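You operate a simulated robot arm through the tools that you are given. There is no shell and no other tool. Be economical: measure what you need, move in short steps, check, and stop when the job is done.

You run a simulated two-armed robot. Do the job below in one go: nothing can be reset, and whatever is moved stays where it is left.

JOB
Lift the drop bar, stand the tube named on the delivery card in its bay, and bolt the bar again. Set down upright: what you pick out. Where these are worked on the way, their far stop is far enough and under half their travel is too little: drop bar.

It is judged by the outcome, as a careful person would: the job done as asked, and still so three seconds after it is handed in. It fails if anything else is knocked over, pushed out of place, dropped, spilled or broken.

ROBOT AND FRAMES
Two 7-joint arms with two-finger parallel grippers on one trunk, on a base that drives. Base frame: it is fixed to the floor where the robot stands at the start and does not move with it; the origin is under the middle of the robot, x ahead of it, y to its left, z up. Units: mm, degrees, N and s.
The left shoulder is at the start at [80, 131, 947], the right one opposite. With the tool pointing down near the work surface each hand reaches from about 380 to 840 mm from the robot's upright axis, wherever it stands, measured 20 degrees to its own side. Places, roughly: bar bolt [500, -200, 900]; drop bar [500, -400, 900]; green bay [600, -400, 700]; red bay [600, -200, 700]; yellow bay [600, -500, 700]. Payload 1.57 kg a hand.
The TCP of each hand is the grasp point between the finger pads, 30 mm short of the fingertips. In the tool frame z runs along the fingers and y along their closing line. The gripper opens to 110 mm. The fingers are 24 mm wide and 12 mm thick; the gripper's body (48 by 112 mm) begins 78 mm behind the TCP.
Orientation is told as [roll, pitch, yaw] about the base's x, y, z axes, in that order, counted from this pose: with the fingers straight down and closing along the base's y, the tool's x points along the base's -x, its y along +y and its z along -z.

CONTROLS
- The arms move only by the tool jog_arm. It takes "left_steps", "right_steps" or both (then of equal length, played together; a hand with none holds still); each is a list of rows, each a list of 7 numbers: the opening in per cent of the stroke, from 0 (shut) to 100 (fully open), then the shift along the tool's x, y, z in units of 300 mm (1.0 is 300 mm), then the turn, a rotation vector about the tool's x, y, z in units of 60 degrees (1.0 is 60 degrees). In form: [[hand, x, y, z, ax, ay, az], ...]. A call has 1 to 20 rows; each row is the pose to reach, as a shift and turn from the pose commanded when the call began, along the tool's axes at that moment. A call with a number of a shift or a turn outside -1 to 1 is refused whole. Rows are played at 5 a second. More than 50 mm and 8.6 degrees between two rows, or a gripper value outside its range, and nothing of the call is played. Where a pose cannot be reached the arm comes as near as it can. A force on the tool above 40 N (or 10 N above the force at the start of the call, whichever is more), or a blocked arm, ends the call early, and 0.2 s more pass. Each finger travels about 108 mm/s and halts on what it meets, pressing with about 42 N; the grip force reading is that of the motor and also rises with nothing between the fingers. The clock runs only during rows and for 0.2 s after the last one: add rows that repeat a pose to give the fingers time. It gives the time, the measured TCP pose, the force on the tool (base axes), the opening and the grip force at its end, in the units of the frame above (readings bear some noise), with the torque about the TCP (base axes, N m) and any sound that the robot's microphone picked up, and new pictures: "views" is both (left out), scene, wrist or none (wrist: the cameras of the hands that moved).
- Cameras (640 x 400 px; columns grow to the right, rows downward): "scene" is now at [-104.3, 42, 1362.9]; the picture's right is [0.82, -0.57, -0.00], its down [-0.53, -0.77, -0.36] and it looks along [0.21, 0.30, -0.93] (base axes); focal length 214 px, centre (320, 200). "left" rides on the left gripper at [70, -16, -141] in its tool frame; the picture's right is [0.23, 0.97, 0.00], its down [-0.86, 0.20, -0.48] and it looks along [-0.47, 0.11, 0.88] (tool axes); focal length 222 px, centre (320, 200). "right" rides on the right gripper at [70, 16, -141] in its tool frame; the picture's right is [-0.23, 0.97, 0.00], its down [-0.86, -0.20, -0.48] and it looks along [-0.47, -0.11, 0.88] (tool axes); focal length 222 px, centre (320, 200). There is no depth. A picture from a camera that has moved, and an enlarged one, comes with that camera's place and axes in the base frame and with its lens. The place of the scene camera against the robot may be out by one fixed shift of up to 18 mm in any direction.
- steer(legs): drives the robot by 1 to 6 legs, each [ahead, left, turn to the left] in mm, mm and degrees, along the robot's own axes; the way and the turn of a leg run together, so that a leg with both is an arc; at most 1500 mm and 180 degrees a leg. The arms and the cameras ride along, it lands a little off, and it stops where it bumps. It gives what a move gives, and a new picture of the scene camera.
- turn_head(pan, tilt): turns the head with the scene camera to pan (to the left, within 109 degrees either way) and tilt (down, from -29 to 69), counted from straight ahead of the robot. It gives what a move gives, and a new picture of the scene camera.
- close_up(camera, box): a new picture of the part [left, top, right, bottom] of that camera's present view, enlarged. No time passes.
- job_done(): hands the job in; it is judged then, once.

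Work in short steps. Places have to be worked out from the pictures, the camera data and where the tool is seen: move nearer, look again, correct. Check each grasp and each placing, and mend what went wrong. You have 120 turns and 260 pictures in all, those below and enlarged ones among them. Open the grippers and draw the arms clear of the work before you hand the job in, unless the task says otherwise; then end with one line.

The tools are called after "Request:" by a JSON object that holds its "op" and its "data". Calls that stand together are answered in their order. jog_arm: Moves the arms, as the interface text tells. Its arguments: {"type":"object","properties":{"left_steps":{"type":"array"},"right_steps":{"type":"array"},"views":{"type":"string","enum":["both","scene","wrist","none"]}},"required":[]} The other tools are called the same way: steer (legs) drives the base; turn_head (pan, tilt) turns the head that bears the scene camera; close_up (camera, box) takes an enlarged picture of a part of a camera's view; job_done () hands the job in.

At the start:

```text
clock: 0.0
left_eef_pos: [433.8, -15.4, 1335.0]
left_tcp_rot: [-0.1, 0.1, 0.1]
left_ft_force: [0.6, -0.9, 0.4]
left_ft_torque: [0.01, 0.04, -0.01]
left_width: 110.0
left_gripper_force: 0.0
right_eef_pos: [291.9, -420.7, 1288.4]
right_tcp_rot: [0.0, 0.1, 0.1]
right_ft_force: [-1.4, 0.3, 0.2]
right_ft_torque: [0.0, 0.01, -0.03]
right_width: 110.2
right_gripper_force: 0.1
robot x, y, heading: [3.7, 2.4, -0.0]
head pan, tilt: [55.2, 68.8]
```

scene: 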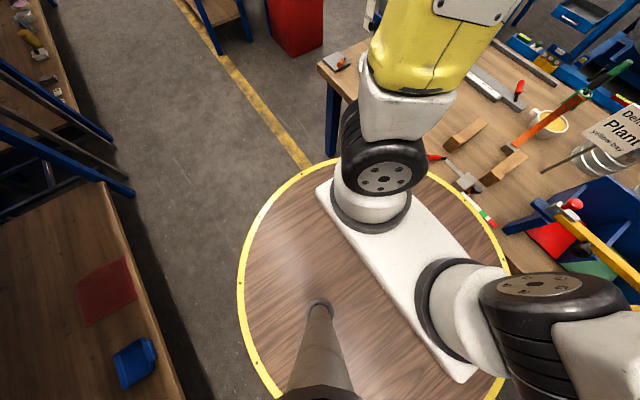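
right: 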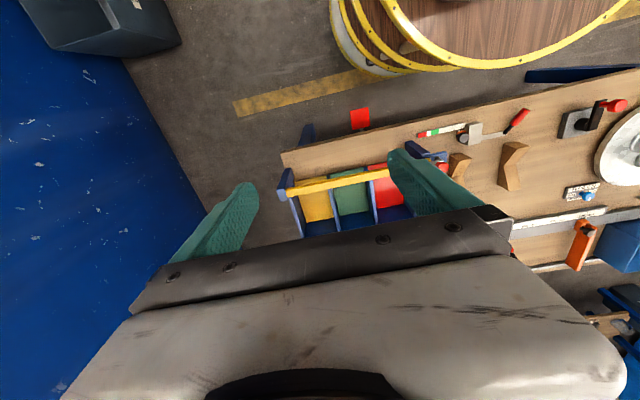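
left: 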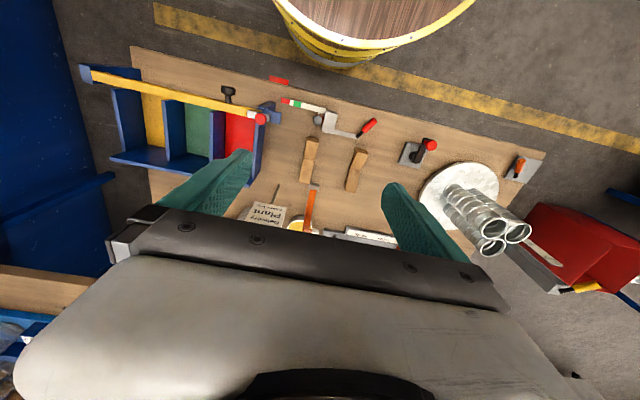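

The pictures show a rack with three bays and a yellow drop bar to the front right, with tubes to the left. I turn the head to look at the work and read the card.

Request:
{"op": "turn_head", "data": {"pan": -20, "tilt": 50}}

Request:
{"op": "close_up", "data": {"camera": "left", "box": [220, 160, 400, 260]}}

Request:
{"op": "close_up", "data": {"camera": "left", "box": [380, 130, 640, 300]}}

Request:
{"op": "close_up", "data": {"camera": "left", "box": [70, 50, 310, 200]}}

```text
clock: 1.5
left_eef_pos: [433.4, -14.1, 1335.1]
left_tcp_rot: [0.0, 0.1, 0.0]
left_ft_force: [0.9, -0.4, -0.3]
left_ft_torque: [0.05, -0.02, -0.03]
left_width: 110.2
left_gripper_force: 0.0
right_eef_pos: [291.8, -420.5, 1286.1]
right_tcp_rot: [0.1, 0.0, -0.1]
right_ft_force: [0.7, 0.5, 0.1]
right_ft_torque: [0.01, -0.02, 0.0]
right_width: 109.9
right_gripper_force: 0.0
robot x, y, heading: [-1.4, 0.8, 0.1]
head pan, tilt: [-20.0, 50.0]
camera scene: at [-63.9, -30.1, 1384.9], right [-0.34, -0.94, 0.0], down [-0.72, 0.26, -0.64], along [0.6, -0.22, -0.77], focal length 214 px, centre (320, 200)
```

scene: 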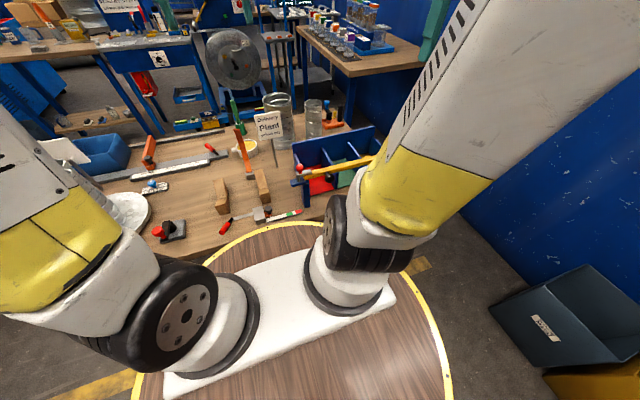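

```text
3.56 times, centred on (310, 210) of left
camera zoom: at [364.4, -30.3, 1476.0], right [-0.23, 0.97, 0.0], down [0.86, 0.2, 0.48], along [0.47, 0.11, -0.88], focal length 790 px, centre (356, 164)
```

zoom: 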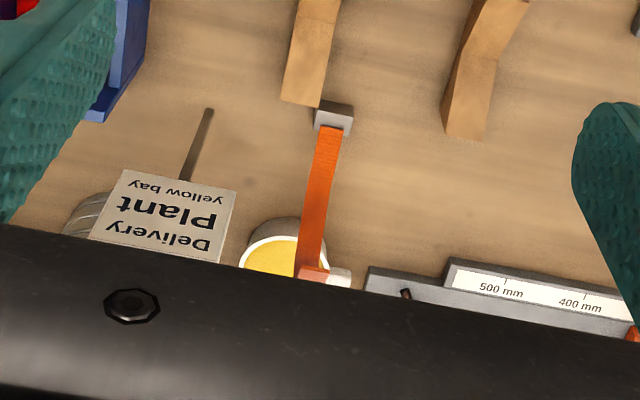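

```text
2.35 times, centred on (510, 215) of left
camera zoom: at [364.4, -30.3, 1476.0], right [-0.23, 0.97, 0.0], down [0.86, 0.2, 0.48], along [0.47, 0.11, -0.88], focal length 523 px, centre (-127, 165)
```

zoom: 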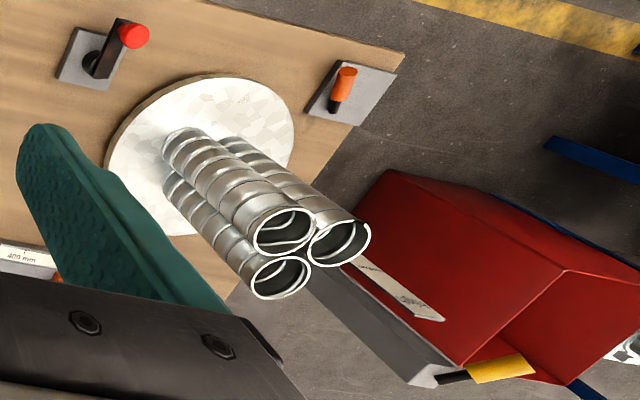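

```text
2.67 times, centred on (190, 125) of left
camera zoom: at [364.4, -30.3, 1476.0], right [-0.23, 0.97, 0.0], down [0.86, 0.2, 0.48], along [0.47, 0.11, -0.88], focal length 592 px, centre (667, 400)
```

zoom: 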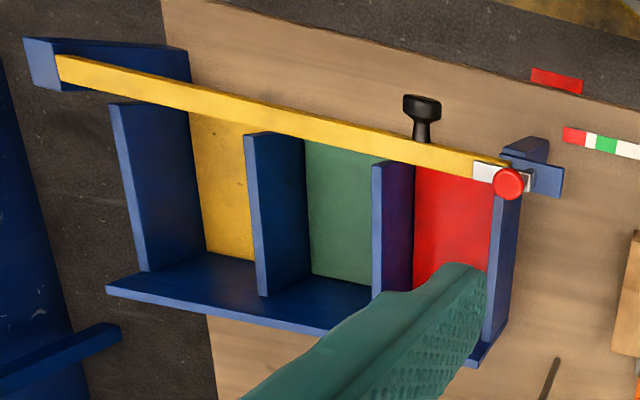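

The card says "Plant", yellow bay. I enlarge the card and the glass and metal tubes in the scene view.

Request:
{"op": "close_up", "data": {"camera": "scene", "box": [200, 80, 400, 205]}}

Request:
{"op": "close_up", "data": {"camera": "scene", "box": [30, 120, 200, 250]}}

Request:
{"op": "close_up", "data": {"camera": "right", "box": [380, 90, 640, 270]}}

```text
3.20 times, centred on (300, 142) of scene
camera zoom: at [-63.9, -30.1, 1384.9], right [-0.34, -0.94, 0.0], down [-0.72, 0.26, -0.64], along [0.6, -0.22, -0.77], focal length 686 px, centre (384, 384)
```

zoom: 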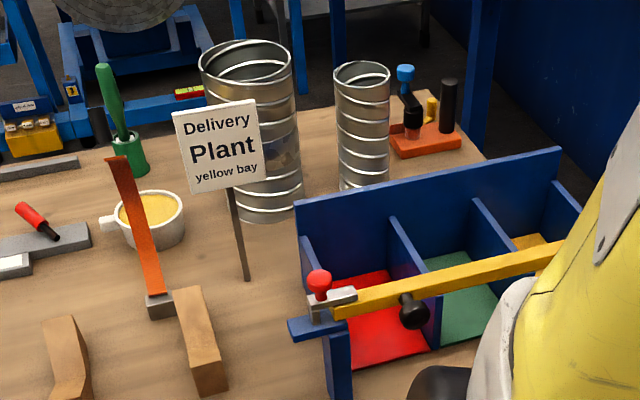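

```text
3.08 times, centred on (115, 185) of scene
camera zoom: at [-63.9, -30.1, 1384.9], right [-0.34, -0.94, 0.0], down [-0.72, 0.26, -0.64], along [0.6, -0.22, -0.77], focal length 660 px, centre (951, 246)
```

zoom: 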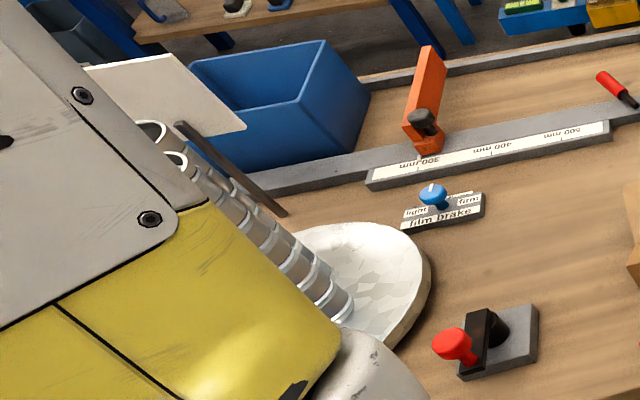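

```text
2.22 times, centred on (510, 180) of right
camera zoom: at [221.6, -406.0, 1427.5], right [0.23, 0.97, 0.0], down [0.86, -0.2, 0.48], along [0.47, -0.11, -0.88], focal length 494 px, centre (-102, 244)
```

zoom: 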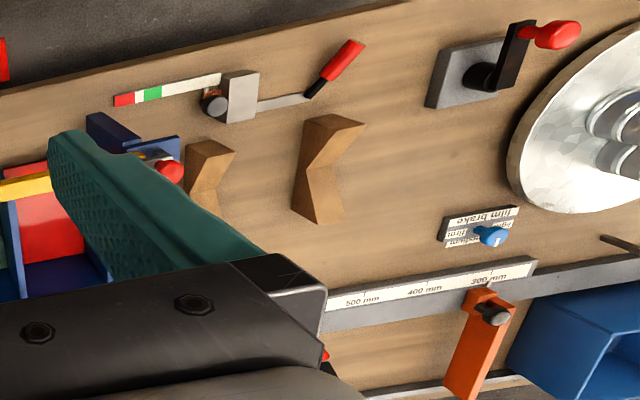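

There is a second sign post beside the stack on the disc, hidden by the left arm. I pan the head left to read it.

Request:
{"op": "turn_head", "data": {"pan": 30, "tilt": 40}}

```text
clock: 2.6
left_eef_pos: [432.5, -13.5, 1335.5]
left_tcp_rot: [0.1, 0.1, 0.1]
left_ft_force: [0.7, -0.9, -0.5]
left_ft_torque: [0.0, -0.02, -0.01]
left_width: 109.8
left_gripper_force: 0.1
right_eef_pos: [291.0, -421.4, 1286.5]
right_tcp_rot: [0.0, -0.1, -0.1]
right_ft_force: [-0.5, 1.1, -0.8]
right_ft_torque: [-0.01, 0.03, 0.0]
right_width: 109.9
right_gripper_force: 0.0
robot x, y, heading: [1.1, 0.3, 0.3]
head pan, tilt: [30.0, 40.0]
camera scene: at [-62.6, 38.6, 1399.0], right [0.5, -0.87, 0.0], down [-0.56, -0.32, -0.77], along [0.66, 0.38, -0.64], focal length 214 px, centre (320, 200)
```

scene: 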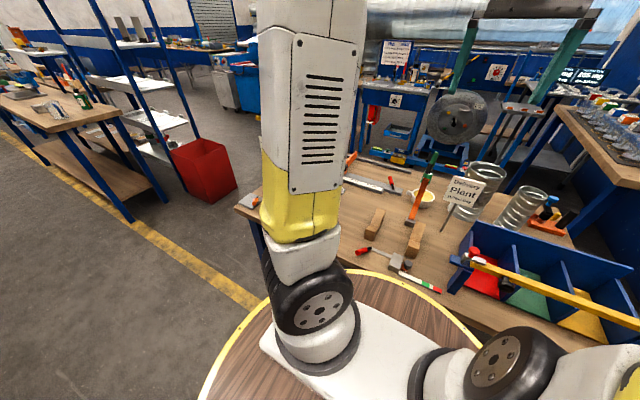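

The left arm blocks the sight of the disc (about [630, 560]). I move the left hand left and back so its own camera sees the disc, tubes and sign.

Request:
{"op": "jog_arm", "data": {"left_steps": [[100, 0.05, 0.15, 0.04, 0, 0, 0], [100, 0.1, 0.3, 0.08, 0, 0, 0], [100, 0.15, 0.45, 0.12, 0, -0.1, 0], [100, 0.2, 0.6, 0.16, 0, -0.2, 0], [100, 0.25, 0.75, 0.2, 0, -0.3, 0], [100, 0.3, 0.9, 0.24, 0, -0.4, 0], [100, 0.3, 1.0, 0.24, 0, -0.5, 0]]}}

```text
clock: 4.2
left_eef_pos: [344.1, 286.5, 1263.8]
left_tcp_rot: [0.1, -30.1, -0.2]
left_ft_force: [0.0, -0.6, -0.9]
left_ft_torque: [0.0, 0.01, 0.05]
left_width: 110.0
left_gripper_force: 0.0
right_eef_pos: [291.3, -420.9, 1286.1]
right_tcp_rot: [0.0, 0.0, -0.1]
right_ft_force: [-0.6, -0.5, -0.3]
right_ft_torque: [0.02, -0.03, -0.05]
right_width: 110.0
right_gripper_force: 0.0
robot x, y, heading: [1.5, 1.1, 0.0]
head pan, tilt: [30.0, 40.0]
camera scene: at [-62.5, 38.5, 1399.1], right [0.5, -0.87, 0.0], down [-0.56, -0.32, -0.77], along [0.66, 0.38, -0.64], focal length 214 px, centre (320, 200)
camera left: at [215.0, 269.9, 1350.7], right [-0.2, 0.97, -0.11], down [0.5, 0.2, 0.84], along [0.84, 0.11, -0.53], focal length 222 px, centre (320, 200)
```

scene: 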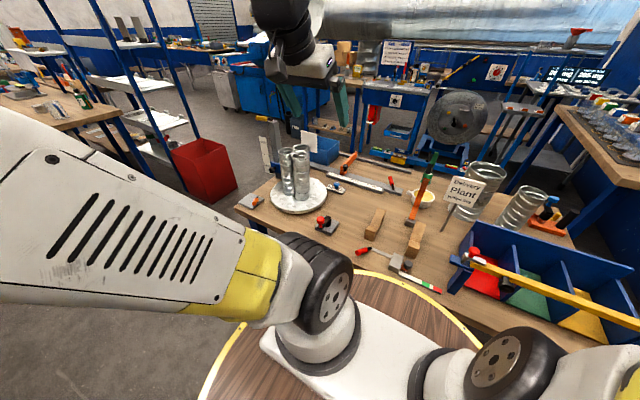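
left: 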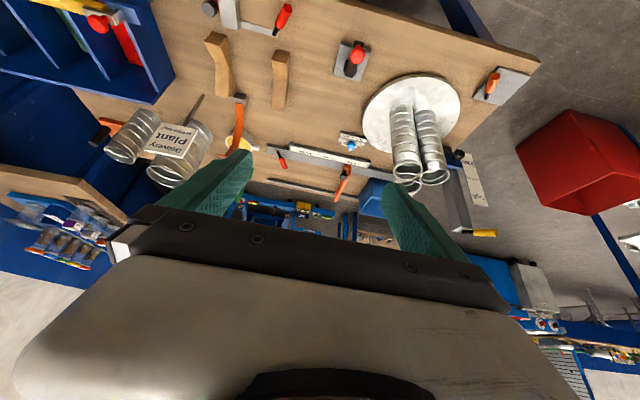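

Now everything is visible. I enlarge the disc with the tubes and the delivery tubes behind the rack.

Request:
{"op": "close_up", "data": {"camera": "scene", "box": [230, 110, 390, 230]}}

Request:
{"op": "close_up", "data": {"camera": "left", "box": [340, 60, 540, 230]}}

Request:
{"op": "close_up", "data": {"camera": "left", "box": [80, 80, 240, 200]}}

Request:
{"op": "close_up", "data": {"camera": "scene", "box": [400, 140, 600, 265]}}

```text
3.33 times, centred on (310, 170) of scene
camera zoom: at [-62.5, 38.5, 1399.1], right [0.5, -0.87, 0.0], down [-0.56, -0.32, -0.77], along [0.66, 0.38, -0.64], focal length 715 px, centre (353, 300)
```

zoom: 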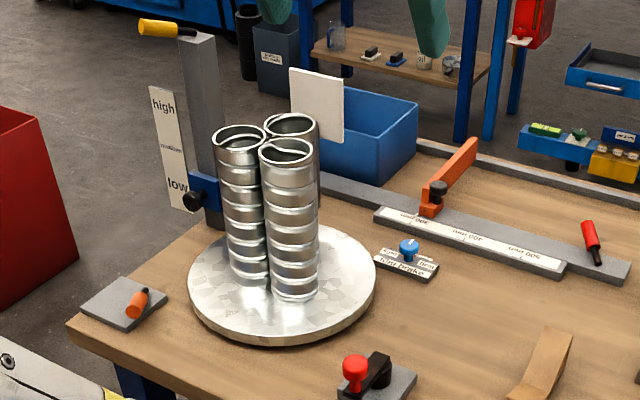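

```text
2.35 times, centred on (440, 145) of left
camera zoom: at [215.0, 269.9, 1350.7], right [-0.2, 0.97, -0.11], down [0.5, 0.2, 0.84], along [0.84, 0.11, -0.53], focal length 523 px, centre (38, 329)
```

zoom: 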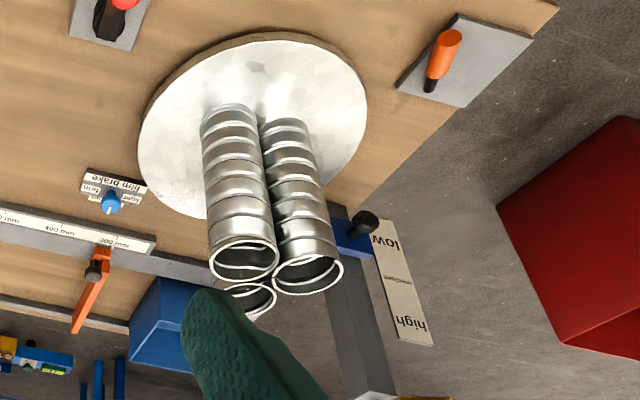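

```text
3.33 times, centred on (160, 140) of left
camera zoom: at [215.0, 269.9, 1350.7], right [-0.2, 0.97, -0.11], down [0.5, 0.2, 0.84], along [0.84, 0.11, -0.53], focal length 740 px, centre (853, 400)
```

zoom: 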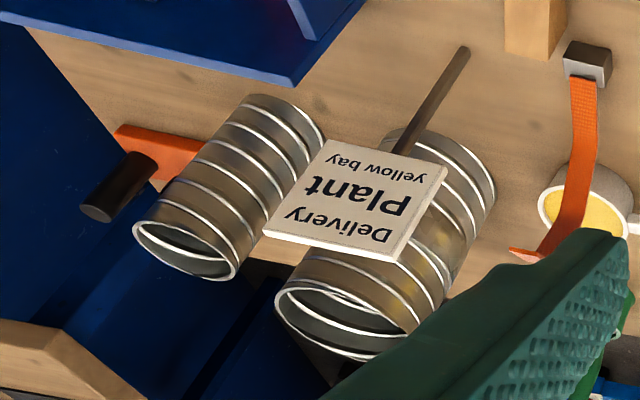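

```text
3.20 times, centred on (500, 202) of scene
camera zoom: at [-62.5, 38.5, 1399.1], right [0.5, -0.87, 0.0], down [-0.56, -0.32, -0.77], along [0.66, 0.38, -0.64], focal length 686 px, centre (-256, 192)
```

zoom: 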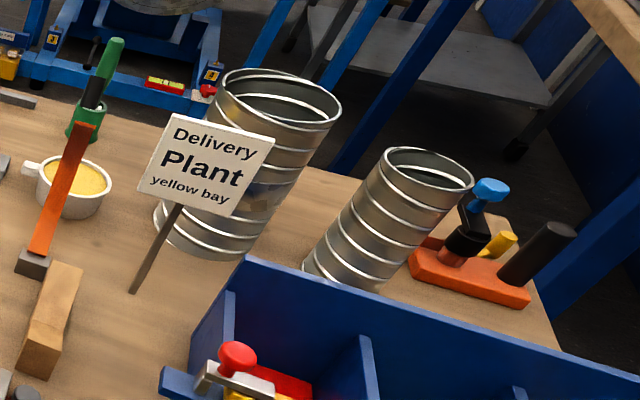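

The second sign near the disc faces away from me, and any tube labels may too. I drive round the table's left end to see from the other side; the floor there looks free.

Request:
{"op": "steer", "data": {"legs": [[0, 1250, 0], [900, 0, 0], [0, 0, -100]]}}

Request:
{"op": "turn_head", "data": {"pan": 0, "tilt": 30}}

```text
clock: 19.1
left_eef_pos: [1104.7, 870.2, 1263.1]
left_tcp_rot: [0.0, -30.0, -100.6]
left_ft_force: [-0.7, -0.1, -0.4]
left_ft_torque: [0.01, 0.01, 0.01]
left_width: 110.1
left_gripper_force: 0.0
right_eef_pos: [419.8, 1052.6, 1287.6]
right_tcp_rot: [0.1, 0.0, -100.5]
right_ft_force: [0.2, 0.3, 0.0]
right_ft_torque: [-0.02, -0.03, 0.01]
right_width: 110.1
right_gripper_force: 0.1
robot x, y, heading: [885.2, 1259.3, -100.4]
head pan, tilt: [30.0, 40.0]
camera scene: at [944.2, 1316.0, 1399.1], right [-0.94, -0.33, 0.0], down [-0.21, 0.61, -0.77], along [0.26, -0.72, -0.64], focal length 214 px, centre (320, 200)
```

scene: 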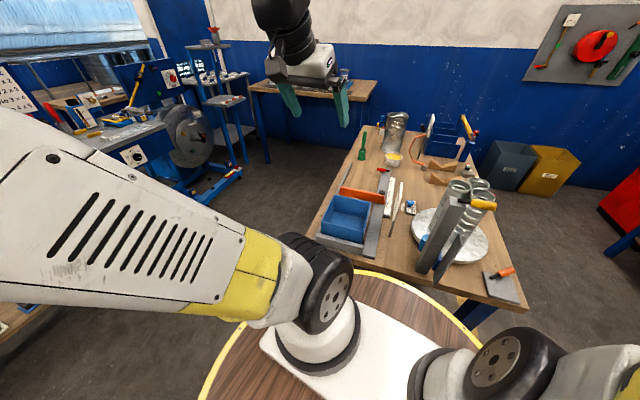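

```text
clock: 20.1
left_eef_pos: [1104.8, 870.8, 1263.1]
left_tcp_rot: [-0.1, -30.1, -100.5]
left_ft_force: [0.7, 0.3, -0.7]
left_ft_torque: [-0.01, -0.02, 0.01]
left_width: 109.8
left_gripper_force: 0.0
right_eef_pos: [419.3, 1053.3, 1286.8]
right_tcp_rot: [0.0, 0.0, -100.5]
right_ft_force: [0.5, -0.1, -0.2]
right_ft_torque: [-0.01, -0.01, 0.02]
right_width: 110.0
right_gripper_force: 0.1
robot x, y, heading: [884.4, 1263.2, -100.6]
head pan, tilt: [0.0, 30.0]
camera scene: at [899.4, 1307.2, 1414.4], right [-0.98, 0.18, 0.0], down [0.09, 0.49, -0.87], along [-0.16, -0.85, -0.5], focal length 214 px, centre (320, 200)
```

scene: 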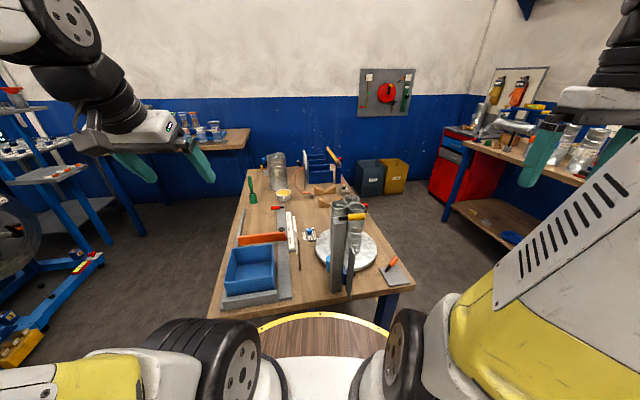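

I enlarge the disc area from this side.

Request:
{"op": "close_up", "data": {"camera": "scene", "box": [210, 190, 430, 320]}}

Request:
{"op": "close_up", "data": {"camera": "scene", "box": [240, 130, 370, 215]}}

Request:
{"op": "close_up", "data": {"camera": "scene", "box": [430, 60, 640, 190]}}

```text
2.91 times, centred on (320, 255) of scene
camera zoom: at [899.4, 1307.2, 1414.4], right [-0.98, 0.18, 0.0], down [0.09, 0.49, -0.87], along [-0.16, -0.85, -0.5], focal length 624 px, centre (320, 40)
```

zoom: 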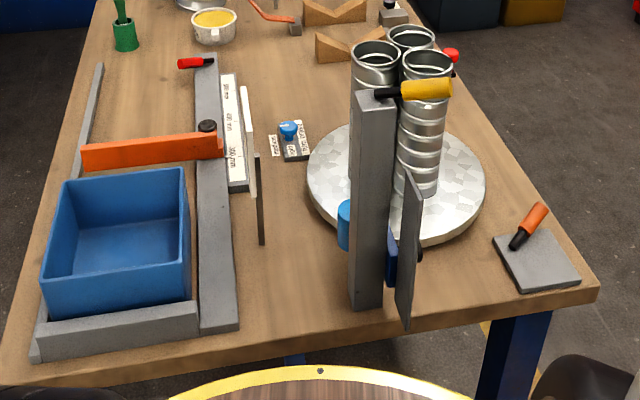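

```text
4.71 times, centred on (305, 172) of scene
camera zoom: at [899.4, 1307.2, 1414.4], right [-0.98, 0.18, 0.0], down [0.09, 0.49, -0.87], along [-0.16, -0.85, -0.5], focal length 1009 px, centre (391, 329)
```

zoom: 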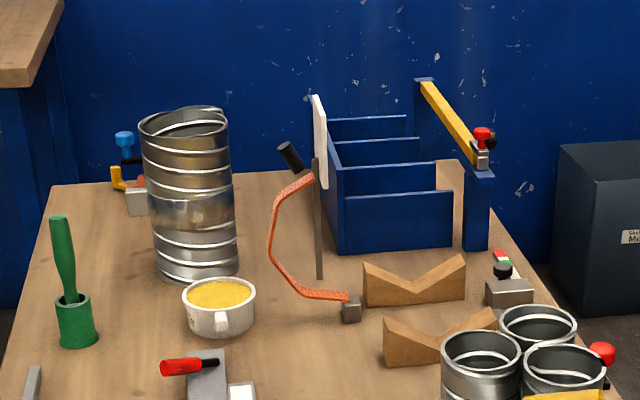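

```text
3.05 times, centred on (535, 125) of scene
camera zoom: at [899.4, 1307.2, 1414.4], right [-0.98, 0.18, 0.0], down [0.09, 0.49, -0.87], along [-0.16, -0.85, -0.5], focal length 654 px, centre (-335, 429)
```

zoom: 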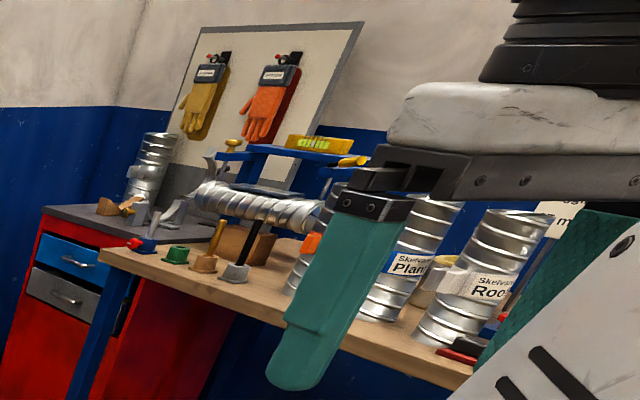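

Found it: labelled tubes ("…Plant", "…Root") stand on the bench opposite, behind my starting place. I drive back and face that bench from a distance.

Request:
{"op": "steer", "data": {"legs": [[0, 0, -79.5], [700, 0, 0], [0, 900, 0]]}}

Request:
{"op": "turn_head", "data": {"pan": 10, "tilt": 30}}

```text
clock: 29.5
left_eef_pos: [-139.0, 636.2, 1262.7]
left_tcp_rot: [0.0, -30.0, -171.7]
left_ft_force: [0.3, -1.1, 0.2]
left_ft_torque: [-0.01, -0.03, -0.02]
left_width: 109.9
left_gripper_force: 0.0
right_eef_pos: [-189.1, 1343.6, 1286.4]
right_tcp_rot: [0.1, 0.1, -171.5]
right_ft_force: [-0.1, -0.3, -0.1]
right_ft_torque: [0.0, -0.01, 0.0]
right_width: 109.9
right_gripper_force: 0.1
robot x, y, heading: [163.4, 968.6, -171.8]
head pan, tilt: [0.0, 30.0]
stopped in leg 3: the robot was blocked; the commanded pose is now the measured one
camera scene: at [212.6, 972.2, 1414.4], right [-0.15, 0.99, 0.0], down [0.49, 0.07, -0.87], along [-0.86, -0.13, -0.5], focal length 214 px, centre (320, 200)
```

scene: 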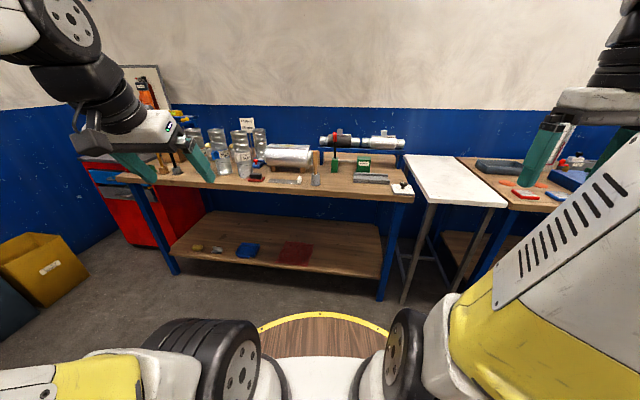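

```text
clock: 30.2
left_eef_pos: [-140.1, 635.6, 1263.8]
left_tcp_rot: [0.0, -30.0, -171.6]
left_ft_force: [-0.2, -0.9, 0.2]
left_ft_torque: [0.02, -0.02, -0.01]
left_width: 109.8
left_gripper_force: 0.0
right_eef_pos: [-189.0, 1343.6, 1286.7]
right_tcp_rot: [0.0, 0.0, -171.7]
right_ft_force: [0.0, -1.2, 0.2]
right_ft_torque: [0.01, -0.01, 0.0]
right_width: 110.0
right_gripper_force: 0.1
robot x, y, heading: [160.7, 969.5, -171.4]
head pan, tilt: [10.0, 30.0]
camera scene: at [216.2, 957.0, 1414.4], right [-0.31, 0.95, 0.0], down [0.47, 0.16, -0.87], along [-0.82, -0.27, -0.5], focal length 214 px, centre (320, 200)
```

scene: 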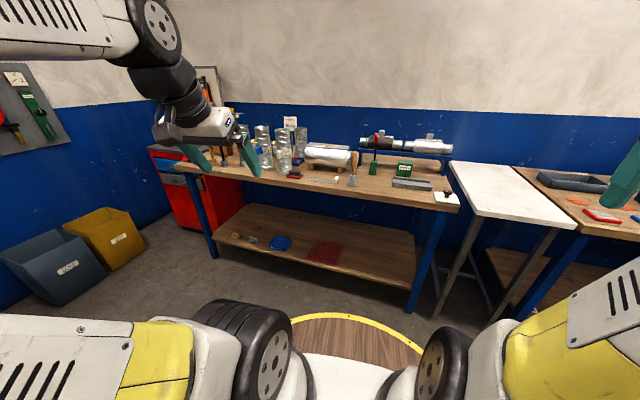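

I seem to have bumped the table corner lightly; I'll check it later. First I enlarge the bench with tubes.

Request:
{"op": "close_up", "data": {"camera": "scene", "box": [210, 100, 370, 200]}}

Request:
{"op": "steer", "data": {"legs": [[250, 0, 0], [0, 600, 0]]}}

```text
4.00 times, centred on (290, 150) of scene
camera zoom: at [216.2, 957.0, 1414.4], right [-0.31, 0.95, 0.0], down [0.47, 0.16, -0.87], along [-0.82, -0.27, -0.5], focal length 858 px, centre (440, 400)
```

zoom: 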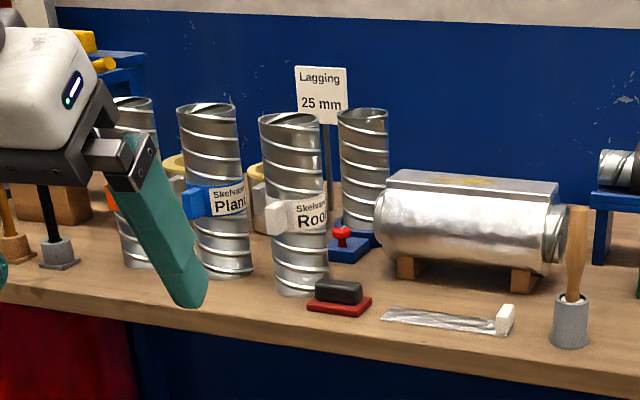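

```text
clock: 35.0
left_eef_pos: [-298.9, -0.1, 1263.6]
left_tcp_rot: [0.0, -29.9, -171.5]
left_ft_force: [0.2, -0.3, -0.3]
left_ft_torque: [0.0, -0.01, -0.02]
left_width: 110.2
left_gripper_force: 0.0
right_eef_pos: [-350.5, 707.5, 1286.8]
right_tcp_rot: [-0.1, 0.1, -171.6]
right_ft_force: [0.6, 0.5, 0.4]
right_ft_torque: [0.02, -0.01, -0.02]
right_width: 110.0
right_gripper_force: 0.1
robot x, y, heading: [-0.3, 336.6, -171.7]
head pan, tilt: [10.0, 30.0]
camera scene: at [56.6, 322.7, 1414.4], right [-0.32, 0.95, 0.0], down [0.47, 0.16, -0.87], along [-0.82, -0.28, -0.5], focal length 214 px, centre (320, 200)
```

scene: 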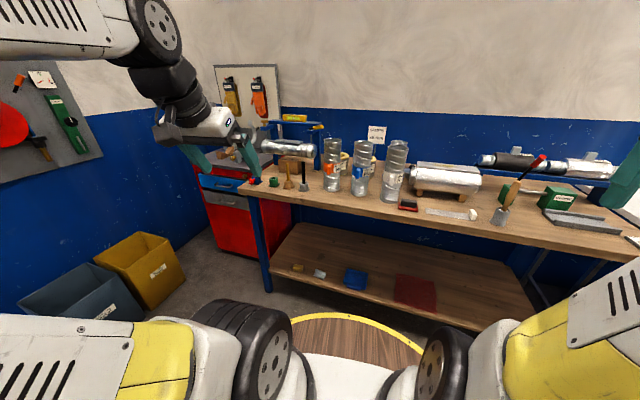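

I enlarge the tubes from here to read all labels.

Request:
{"op": "close_up", "data": {"camera": "scene", "box": [300, 120, 430, 220]}}

Request:
{"op": "turn_head", "data": {"pan": 0, "tilt": 38}}

```text
4.00 times, centred on (365, 170) of scene
camera zoom: at [56.6, 322.7, 1414.4], right [-0.32, 0.95, 0.0], down [0.47, 0.16, -0.87], along [-0.82, -0.28, -0.5], focal length 858 px, centre (140, 320)
```

zoom: 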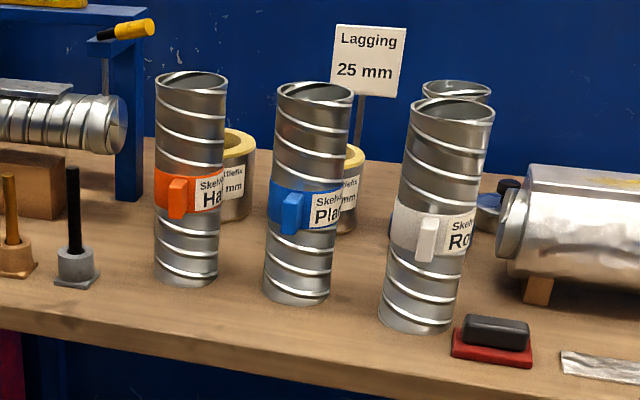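

```text
clock: 35.7
left_eef_pos: [-299.0, -0.5, 1262.5]
left_tcp_rot: [0.0, -30.0, -171.5]
left_ft_force: [-0.1, 0.9, -0.3]
left_ft_torque: [-0.03, 0.0, -0.02]
left_width: 110.1
left_gripper_force: 0.1
right_eef_pos: [-351.4, 708.9, 1287.0]
right_tcp_rot: [0.0, 0.1, -171.4]
right_ft_force: [0.2, 0.0, -0.5]
right_ft_torque: [-0.01, -0.01, 0.02]
right_width: 110.1
right_gripper_force: 0.0
robot x, y, heading: [0.8, 335.4, -171.5]
head pan, tilt: [0.0, 38.0]
camera scene: at [57.0, 338.5, 1402.1], right [-0.15, 0.99, 0.0], down [0.61, 0.09, -0.79], along [-0.78, -0.12, -0.62], focal length 214 px, centre (320, 200)
```

scene: 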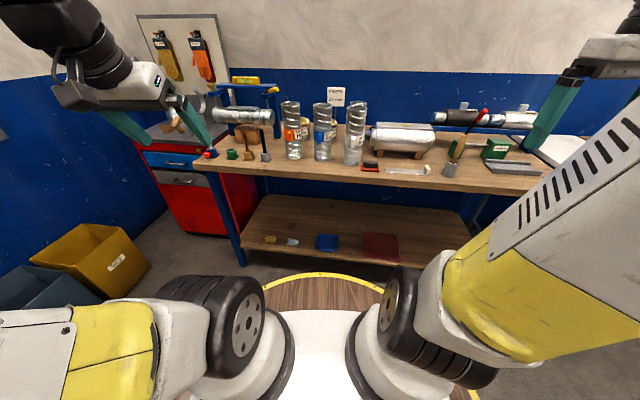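

The Plant tube (blue band) stands at about [-936, 200], base z ≈ 883, 85 mm wide and 270 high. I square up to this bench and place myself so the right hand can reach it from above.

Request:
{"op": "steer", "data": {"legs": [[0, 0, -8.5], [250, 339, 0], [110, 0, 0]]}}

Request:
{"op": "turn_head", "data": {"pan": -20, "tilt": 30}}

```text
clock: 39.8
left_eef_pos: [-706.2, -288.7, 1263.6]
left_tcp_rot: [0.0, -30.1, -179.8]
left_ft_force: [1.2, -0.4, 0.2]
left_ft_torque: [-0.01, -0.01, 0.02]
left_width: 109.8
left_gripper_force: 0.0
right_eef_pos: [-656.9, 417.8, 1286.4]
right_tcp_rot: [-0.1, 0.0, -179.6]
right_ft_force: [-0.4, 1.1, -0.7]
right_ft_torque: [-0.01, -0.01, -0.02]
right_width: 110.0
right_gripper_force: 0.2
robot x, y, heading: [-358.5, -0.6, -179.6]
head pan, tilt: [0.0, 38.0]
camera scene: at [-305.1, -3.7, 1402.0], right [-0.01, 1.0, 0.0], down [0.62, 0.0, -0.79], along [-0.79, -0.01, -0.62], focal length 214 px, centre (320, 200)
```

scene: 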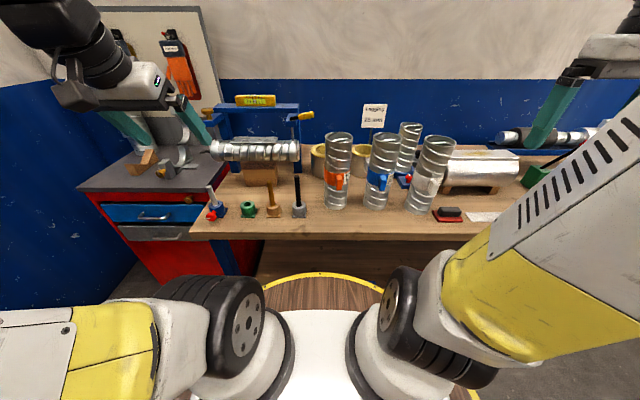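

```text
clock: 40.6
left_eef_pos: [-705.0, -288.5, 1263.6]
left_tcp_rot: [0.1, -30.0, -179.7]
left_ft_force: [0.3, 0.4, 0.3]
left_ft_torque: [0.0, -0.03, -0.04]
left_width: 110.1
left_gripper_force: 0.0
right_eef_pos: [-656.7, 418.7, 1288.2]
right_tcp_rot: [0.0, 0.1, -179.6]
right_ft_force: [0.4, 0.5, 0.2]
right_ft_torque: [0.02, 0.02, 0.02]
right_width: 110.3
right_gripper_force: 0.1
robot x, y, heading: [-362.9, -0.0, -179.5]
head pan, tilt: [-20.0, 30.0]
camera scene: at [-304.2, 27.2, 1414.4], right [0.34, 0.94, 0.0], down [0.47, -0.17, -0.87], along [-0.82, 0.29, -0.5], focal length 214 px, centre (320, 200)
```

scene: 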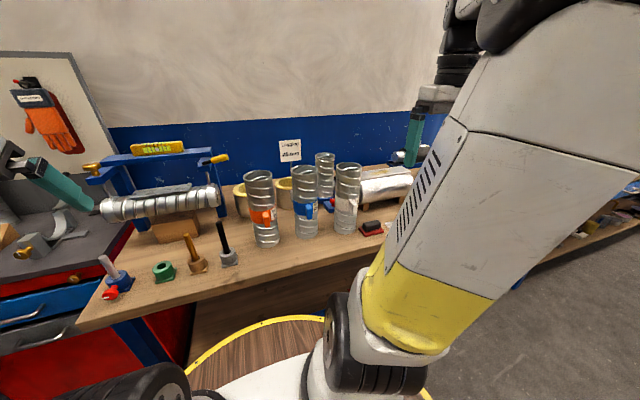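

Refined: tube axis ≈ [-945, 200], top z ≈ 1155. I move the right hand to near above it at a safe height and look with the wrist camera.

Request:
{"op": "jog_arm", "data": {"right_steps": [[100, -0.1, 0.085, 0, 0, 0, 0], [100, -0.2, 0.17, 0, 0, 0, 0], [100, -0.3, 0.255, 0, 0, 0, 0], [100, -0.4, 0.34, 0, 0, 0, 0], [100, -0.5, 0.425, 0, 0, 0, 0], [100, -0.6, 0.51, 0, 0, 0, 0], [100, -0.71, 0.593, 0, 0, 0, 0], [100, -0.71, 0.593, 0, 0, 0, 0]]}}

```text
clock: 42.4
left_eef_pos: [-705.8, -288.8, 1262.7]
left_tcp_rot: [-0.1, -29.9, -179.7]
left_ft_force: [0.6, -0.4, -0.1]
left_ft_torque: [0.02, -0.02, 0.01]
left_width: 110.3
left_gripper_force: 0.1
right_eef_pos: [-866.4, 237.9, 1284.8]
right_tcp_rot: [0.0, 0.2, -179.6]
right_ft_force: [-0.3, -0.1, -0.5]
right_ft_torque: [0.01, -0.01, 0.0]
right_width: 109.9
right_gripper_force: 0.1
robot x, y, heading: [-363.6, 0.9, -179.4]
head pan, tilt: [-20.0, 30.0]
camera scene: at [-304.3, 27.3, 1414.4], right [0.34, 0.94, 0.0], down [0.47, -0.17, -0.87], along [-0.82, 0.29, -0.5], focal length 214 px, centre (320, 200)
camera right: at [-797.4, 221.4, 1425.7], right [-0.22, -0.98, 0.0], down [-0.86, 0.19, 0.48], along [-0.47, 0.11, -0.88], focal length 222 px, centre (320, 200)
```

scene: 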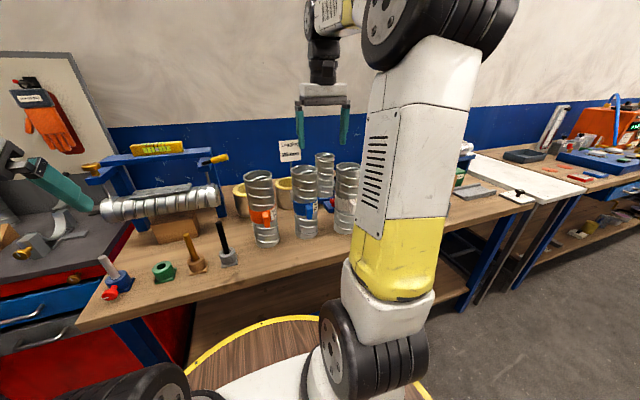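
right: 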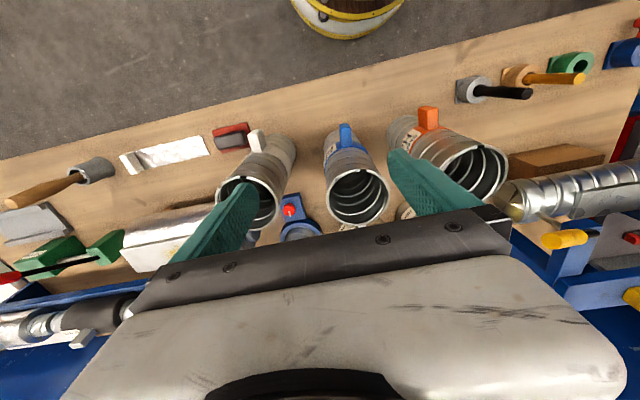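

The wrist view puts the rim centre at ≈ [-948, 205]. I centre above it and lower a bit.

Request:
{"op": "jog_arm", "data": {"right_steps": [[100, -0.1, 0.04, 0.0, 0, 0, 0], [100, -0.2, 0.08, 0.0, 0, 0, 0], [100, -0.273, 0.11, 0.05, 0, 0, 0], [100, -0.273, 0.11, 0.15, 0, 0, 0], [100, -0.273, 0.11, 0.15, 0, 0, 0]]}}

Request:
{"op": "close_up", "data": {"camera": "scene", "box": [240, 90, 400, 210]}}

```text
clock: 43.6
left_eef_pos: [-706.6, -289.1, 1263.9]
left_tcp_rot: [0.0, -29.9, -179.7]
left_ft_force: [-0.9, 0.4, 0.3]
left_ft_torque: [-0.02, 0.03, 0.01]
left_width: 110.0
left_gripper_force: 0.0
right_eef_pos: [-950.8, 205.3, 1242.5]
right_tcp_rot: [0.1, 0.1, -179.7]
right_ft_force: [-1.1, 0.2, -0.1]
right_ft_torque: [-0.03, 0.01, 0.02]
right_width: 109.9
right_gripper_force: 0.0
robot x, y, heading: [-362.0, -0.5, -179.5]
head pan, tilt: [-20.0, 30.0]
camera scene: at [-304.3, 27.2, 1414.4], right [0.34, 0.94, 0.0], down [0.47, -0.17, -0.87], along [-0.82, 0.29, -0.5], focal length 214 px, centre (320, 200)
camera right: at [-880.9, 188.3, 1382.7], right [-0.22, -0.98, 0.0], down [-0.86, 0.19, 0.48], along [-0.47, 0.11, -0.88], focal length 222 px, centre (320, 200)
```

scene: 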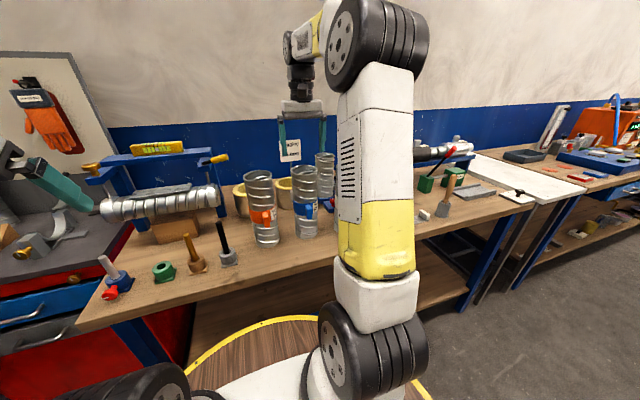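
right: 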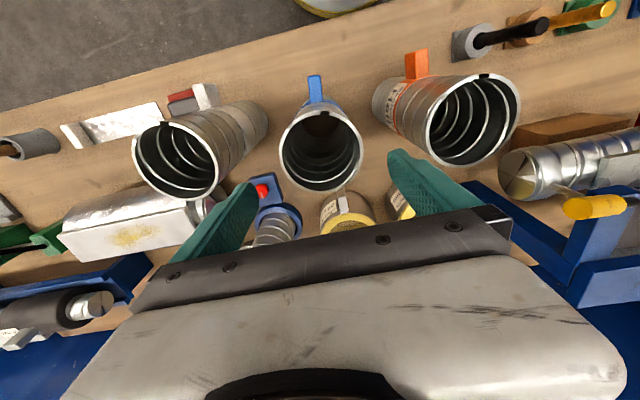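

```text
3.33 times, centred on (320, 150) of scene
camera zoom: at [-304.3, 27.2, 1414.4], right [0.34, 0.94, 0.0], down [0.47, -0.17, -0.87], along [-0.82, 0.29, -0.5], focal length 715 px, centre (320, 367)
```

zoom: 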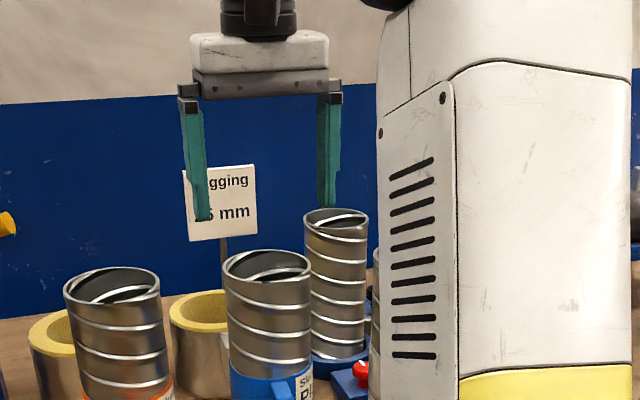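

Two wrist views give rim centre ≈ [-939, 203], z ≈ 1168, diameter ≈ 81. I shift slightly and lower so the tips just pass the rim.

Request:
{"op": "jog_arm", "data": {"right_steps": [[100, 0.037, 0.007, 0.0, 0, 0, 0], [100, 0.037, 0.007, 0.1, 0, 0, 0], [100, 0.037, 0.007, 0.16, 0, 0, 0], [100, 0.037, 0.007, 0.2, 0, 0, 0], [100, 0.037, 0.007, 0.2, 0, 0, 0]]}}

Request:
{"op": "close_up", "data": {"camera": "scene", "box": [240, 90, 400, 210]}}

```text
clock: 44.8
left_eef_pos: [-706.3, -288.9, 1263.8]
left_tcp_rot: [0.0, -30.0, -179.6]
left_ft_force: [-0.6, 0.1, 0.2]
left_ft_torque: [0.01, -0.01, -0.02]
left_width: 109.8
left_gripper_force: 0.0
right_eef_pos: [-939.4, 203.0, 1181.1]
right_tcp_rot: [0.0, 0.1, -179.7]
right_ft_force: [-0.4, -0.4, 0.6]
right_ft_torque: [0.0, 0.0, 0.04]
right_width: 109.9
right_gripper_force: 0.2
robot x, y, heading: [-364.0, -2.7, -179.6]
head pan, tilt: [-20.0, 30.0]
camera scene: at [-304.3, 27.3, 1414.4], right [0.34, 0.94, 0.0], down [0.47, -0.17, -0.87], along [-0.82, 0.29, -0.5], focal length 214 px, centre (320, 200)
camera right: at [-869.1, 186.0, 1321.4], right [-0.22, -0.98, 0.0], down [-0.86, 0.19, 0.48], along [-0.47, 0.11, -0.88], focal length 222 px, centre (320, 200)
```

scene: 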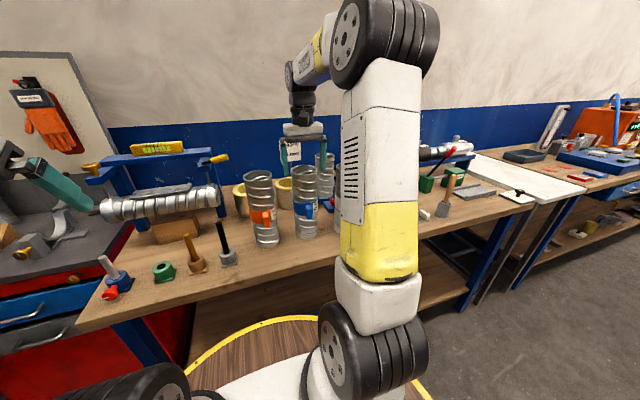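
right: 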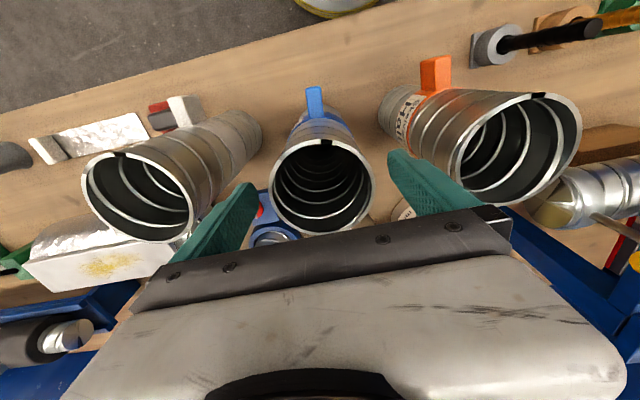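

```text
3.33 times, centred on (320, 150) of scene
camera zoom: at [-304.3, 27.3, 1414.4], right [0.34, 0.94, 0.0], down [0.47, -0.17, -0.87], along [-0.82, 0.29, -0.5], focal length 715 px, centre (320, 367)
```

zoom: 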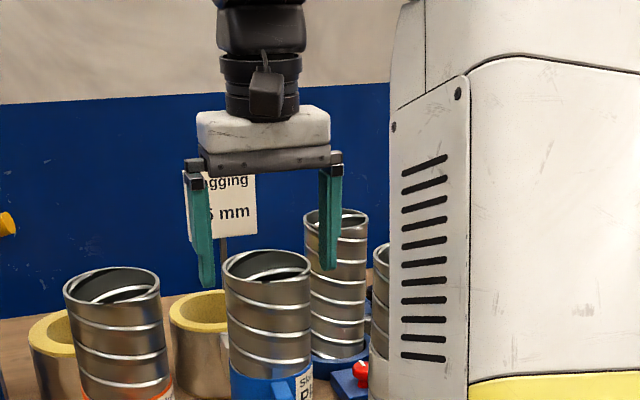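

Rim at z ≈ 1165 and well centred between the fingers. I lower 45 mm and close.

Request:
{"op": "jog_arm", "data": {"right_steps": [[100, 0, 0, 0.05, 0, 0, 0], [100, -0.003, 0, 0.1, 0, 0, 0], [100, -0.003, 0, 0.15, 0, 0, 0], [100, -0.003, 0, 0.15, 0, 0, 0], [60, -0.003, 0, 0.15, 0, 0, 0], [60, -0.003, 0, 0.15, 0, 0, 0], [60, -0.003, 0, 0.15, 0, 0, 0], [60, -0.003, 0, 0.15, 0, 0, 0]]}}

```text
clock: 46.6
left_eef_pos: [-704.9, -288.9, 1263.0]
left_tcp_rot: [0.0, -30.0, -179.7]
left_ft_force: [-0.1, -0.5, -0.2]
left_ft_torque: [-0.03, -0.01, -0.03]
left_width: 110.1
left_gripper_force: 0.0
right_eef_pos: [-939.6, 203.3, 1135.6]
right_tcp_rot: [0.0, 0.1, -179.6]
right_ft_force: [1.0, 0.3, 0.2]
right_ft_torque: [-0.01, 0.09, 0.01]
right_width: 86.8
right_gripper_force: 42.1
robot x, y, heading: [-362.2, 6.2, -179.7]
head pan, tilt: [-20.0, 30.0]
camera scene: at [-304.4, 27.3, 1414.4], right [0.34, 0.94, 0.0], down [0.47, -0.17, -0.87], along [-0.82, 0.29, -0.5], focal length 214 px, centre (320, 200)
camera right: at [-870.0, 186.8, 1276.2], right [-0.22, -0.98, 0.0], down [-0.86, 0.19, 0.48], along [-0.47, 0.11, -0.88], focal length 222 px, centre (320, 200)
```

scene: 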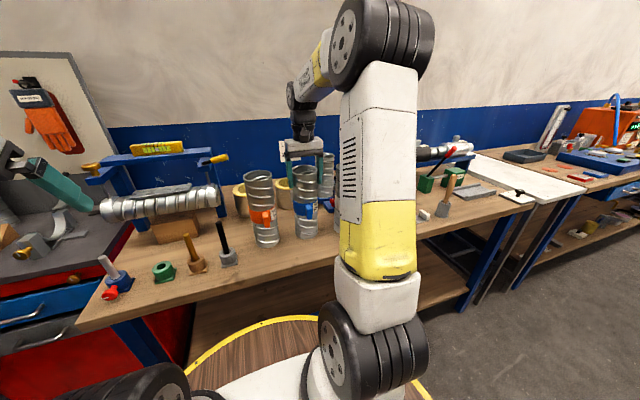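
right: 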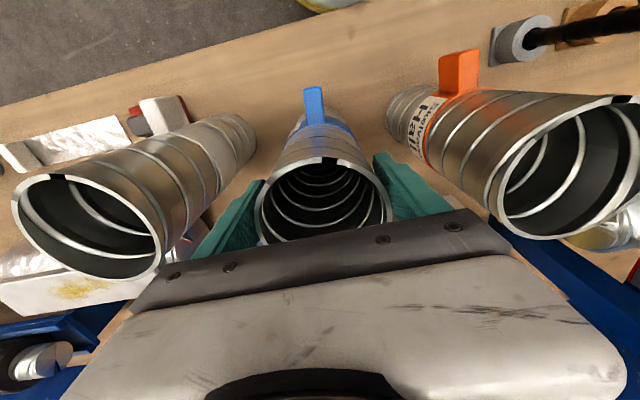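

The tube is gripped (width 86.8, 42 N). I lift it straight up 150 mm and watch the force.

Request:
{"op": "jog_arm", "data": {"right_steps": [[50, 0, 0, -0.03, 0, 0, 0], [50, 0, 0, -0.1, 0, 0, 0], [50, 0, 0, -0.2, 0, 0, 0], [50, 0, 0, -0.3, 0, 0, 0], [50, 0, 0, -0.4, 0, 0, 0], [50, 0, 0, -0.5, 0, 0, 0], [50, 0, 0, -0.5, 0, 0, 0]]}}

```text
clock: 48.2
left_eef_pos: [-706.4, -289.3, 1262.9]
left_tcp_rot: [0.0, -30.0, -179.7]
left_ft_force: [0.4, -1.0, -0.1]
left_ft_torque: [-0.04, -0.03, -0.01]
left_width: 109.9
left_gripper_force: 0.1
right_eef_pos: [-939.6, 203.9, 1285.5]
right_tcp_rot: [0.0, 0.1, -179.6]
right_ft_force: [-0.1, -0.6, -2.7]
right_ft_torque: [-0.01, -0.02, 0.0]
right_width: 86.2
right_gripper_force: 42.1
robot x, y, heading: [-364.6, 2.2, -179.6]
head pan, tilt: [-20.0, 30.0]
camera scene: at [-304.4, 27.3, 1414.4], right [0.34, 0.94, 0.0], down [0.47, -0.17, -0.87], along [-0.82, 0.29, -0.5], focal length 214 px, centre (320, 200)
camera right: at [-871.1, 187.2, 1426.7], right [-0.22, -0.98, 0.0], down [-0.86, 0.19, 0.48], along [-0.47, 0.11, -0.88], focal length 222 px, centre (320, 200)
```

scene: 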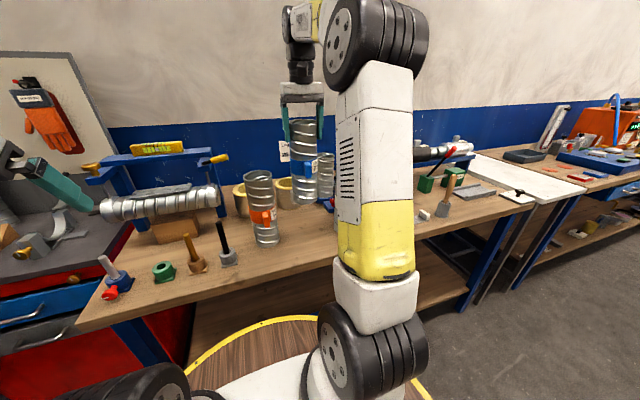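
right: 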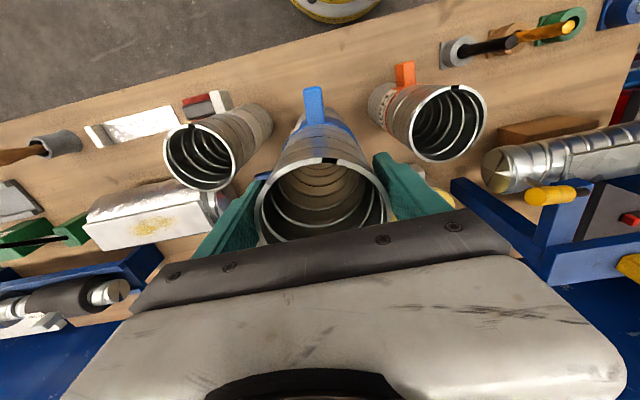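

The tube is held securely (about 0.3 kg). I back out straight, then turn round to face the delivery table.

Request:
{"op": "steer", "data": {"legs": [[-200, 0, 0], [0, 0, 179.5]]}}

Request:
{"op": "turn_head", "data": {"pan": 0, "tilt": 35}}

```text
clock: 57.2
left_eef_pos: [171.4, 300.0, 1263.1]
left_tcp_rot: [-0.1, -30.0, 1.9]
left_ft_force: [0.7, -0.1, -0.1]
left_ft_torque: [0.0, 0.0, -0.02]
left_width: 110.0
left_gripper_force: 0.0
right_eef_pos: [420.9, -186.8, 1285.5]
right_tcp_rot: [0.0, 0.1, 2.1]
right_ft_force: [0.4, -0.1, -2.0]
right_ft_torque: [0.0, 0.04, -0.01]
right_width: 86.5
right_gripper_force: 41.6
robot x, y, heading: [-161.6, 4.2, 2.0]
head pan, tilt: [-20.0, 30.0]
camera scene: at [-212.5, -35.5, 1414.4], right [-0.31, -0.95, 0.0], down [-0.48, 0.15, -0.87], along [0.82, -0.27, -0.5], focal length 214 px, centre (320, 200)
```

scene: 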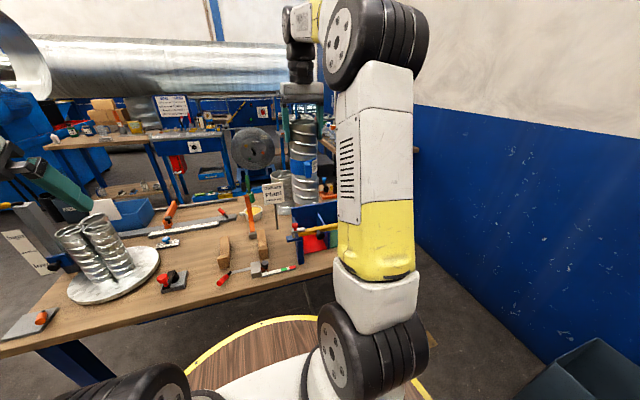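

```text
clock: 58.0
left_eef_pos: [172.5, 300.0, 1263.7]
left_tcp_rot: [-0.1, -30.0, 1.9]
left_ft_force: [0.9, 0.1, 0.7]
left_ft_torque: [-0.02, 0.0, 0.03]
left_width: 110.0
left_gripper_force: 0.2
right_eef_pos: [420.6, -186.8, 1286.8]
right_tcp_rot: [0.0, 0.1, 2.1]
right_ft_force: [0.1, 0.3, -3.6]
right_ft_torque: [0.01, 0.02, -0.01]
right_width: 86.4
right_gripper_force: 42.4
robot x, y, heading: [-162.6, 1.2, 1.8]
head pan, tilt: [0.0, 35.0]
camera scene: at [-210.5, -4.5, 1406.6], right [0.03, -1.0, 0.0], down [-0.57, -0.02, -0.82], along [0.82, 0.03, -0.57], focal length 214 px, centre (320, 200)
```

scene: 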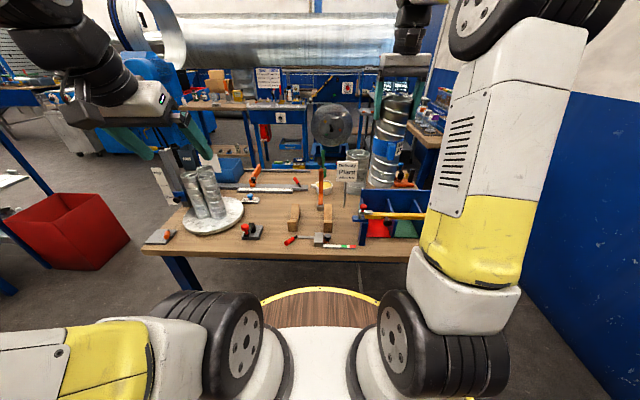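

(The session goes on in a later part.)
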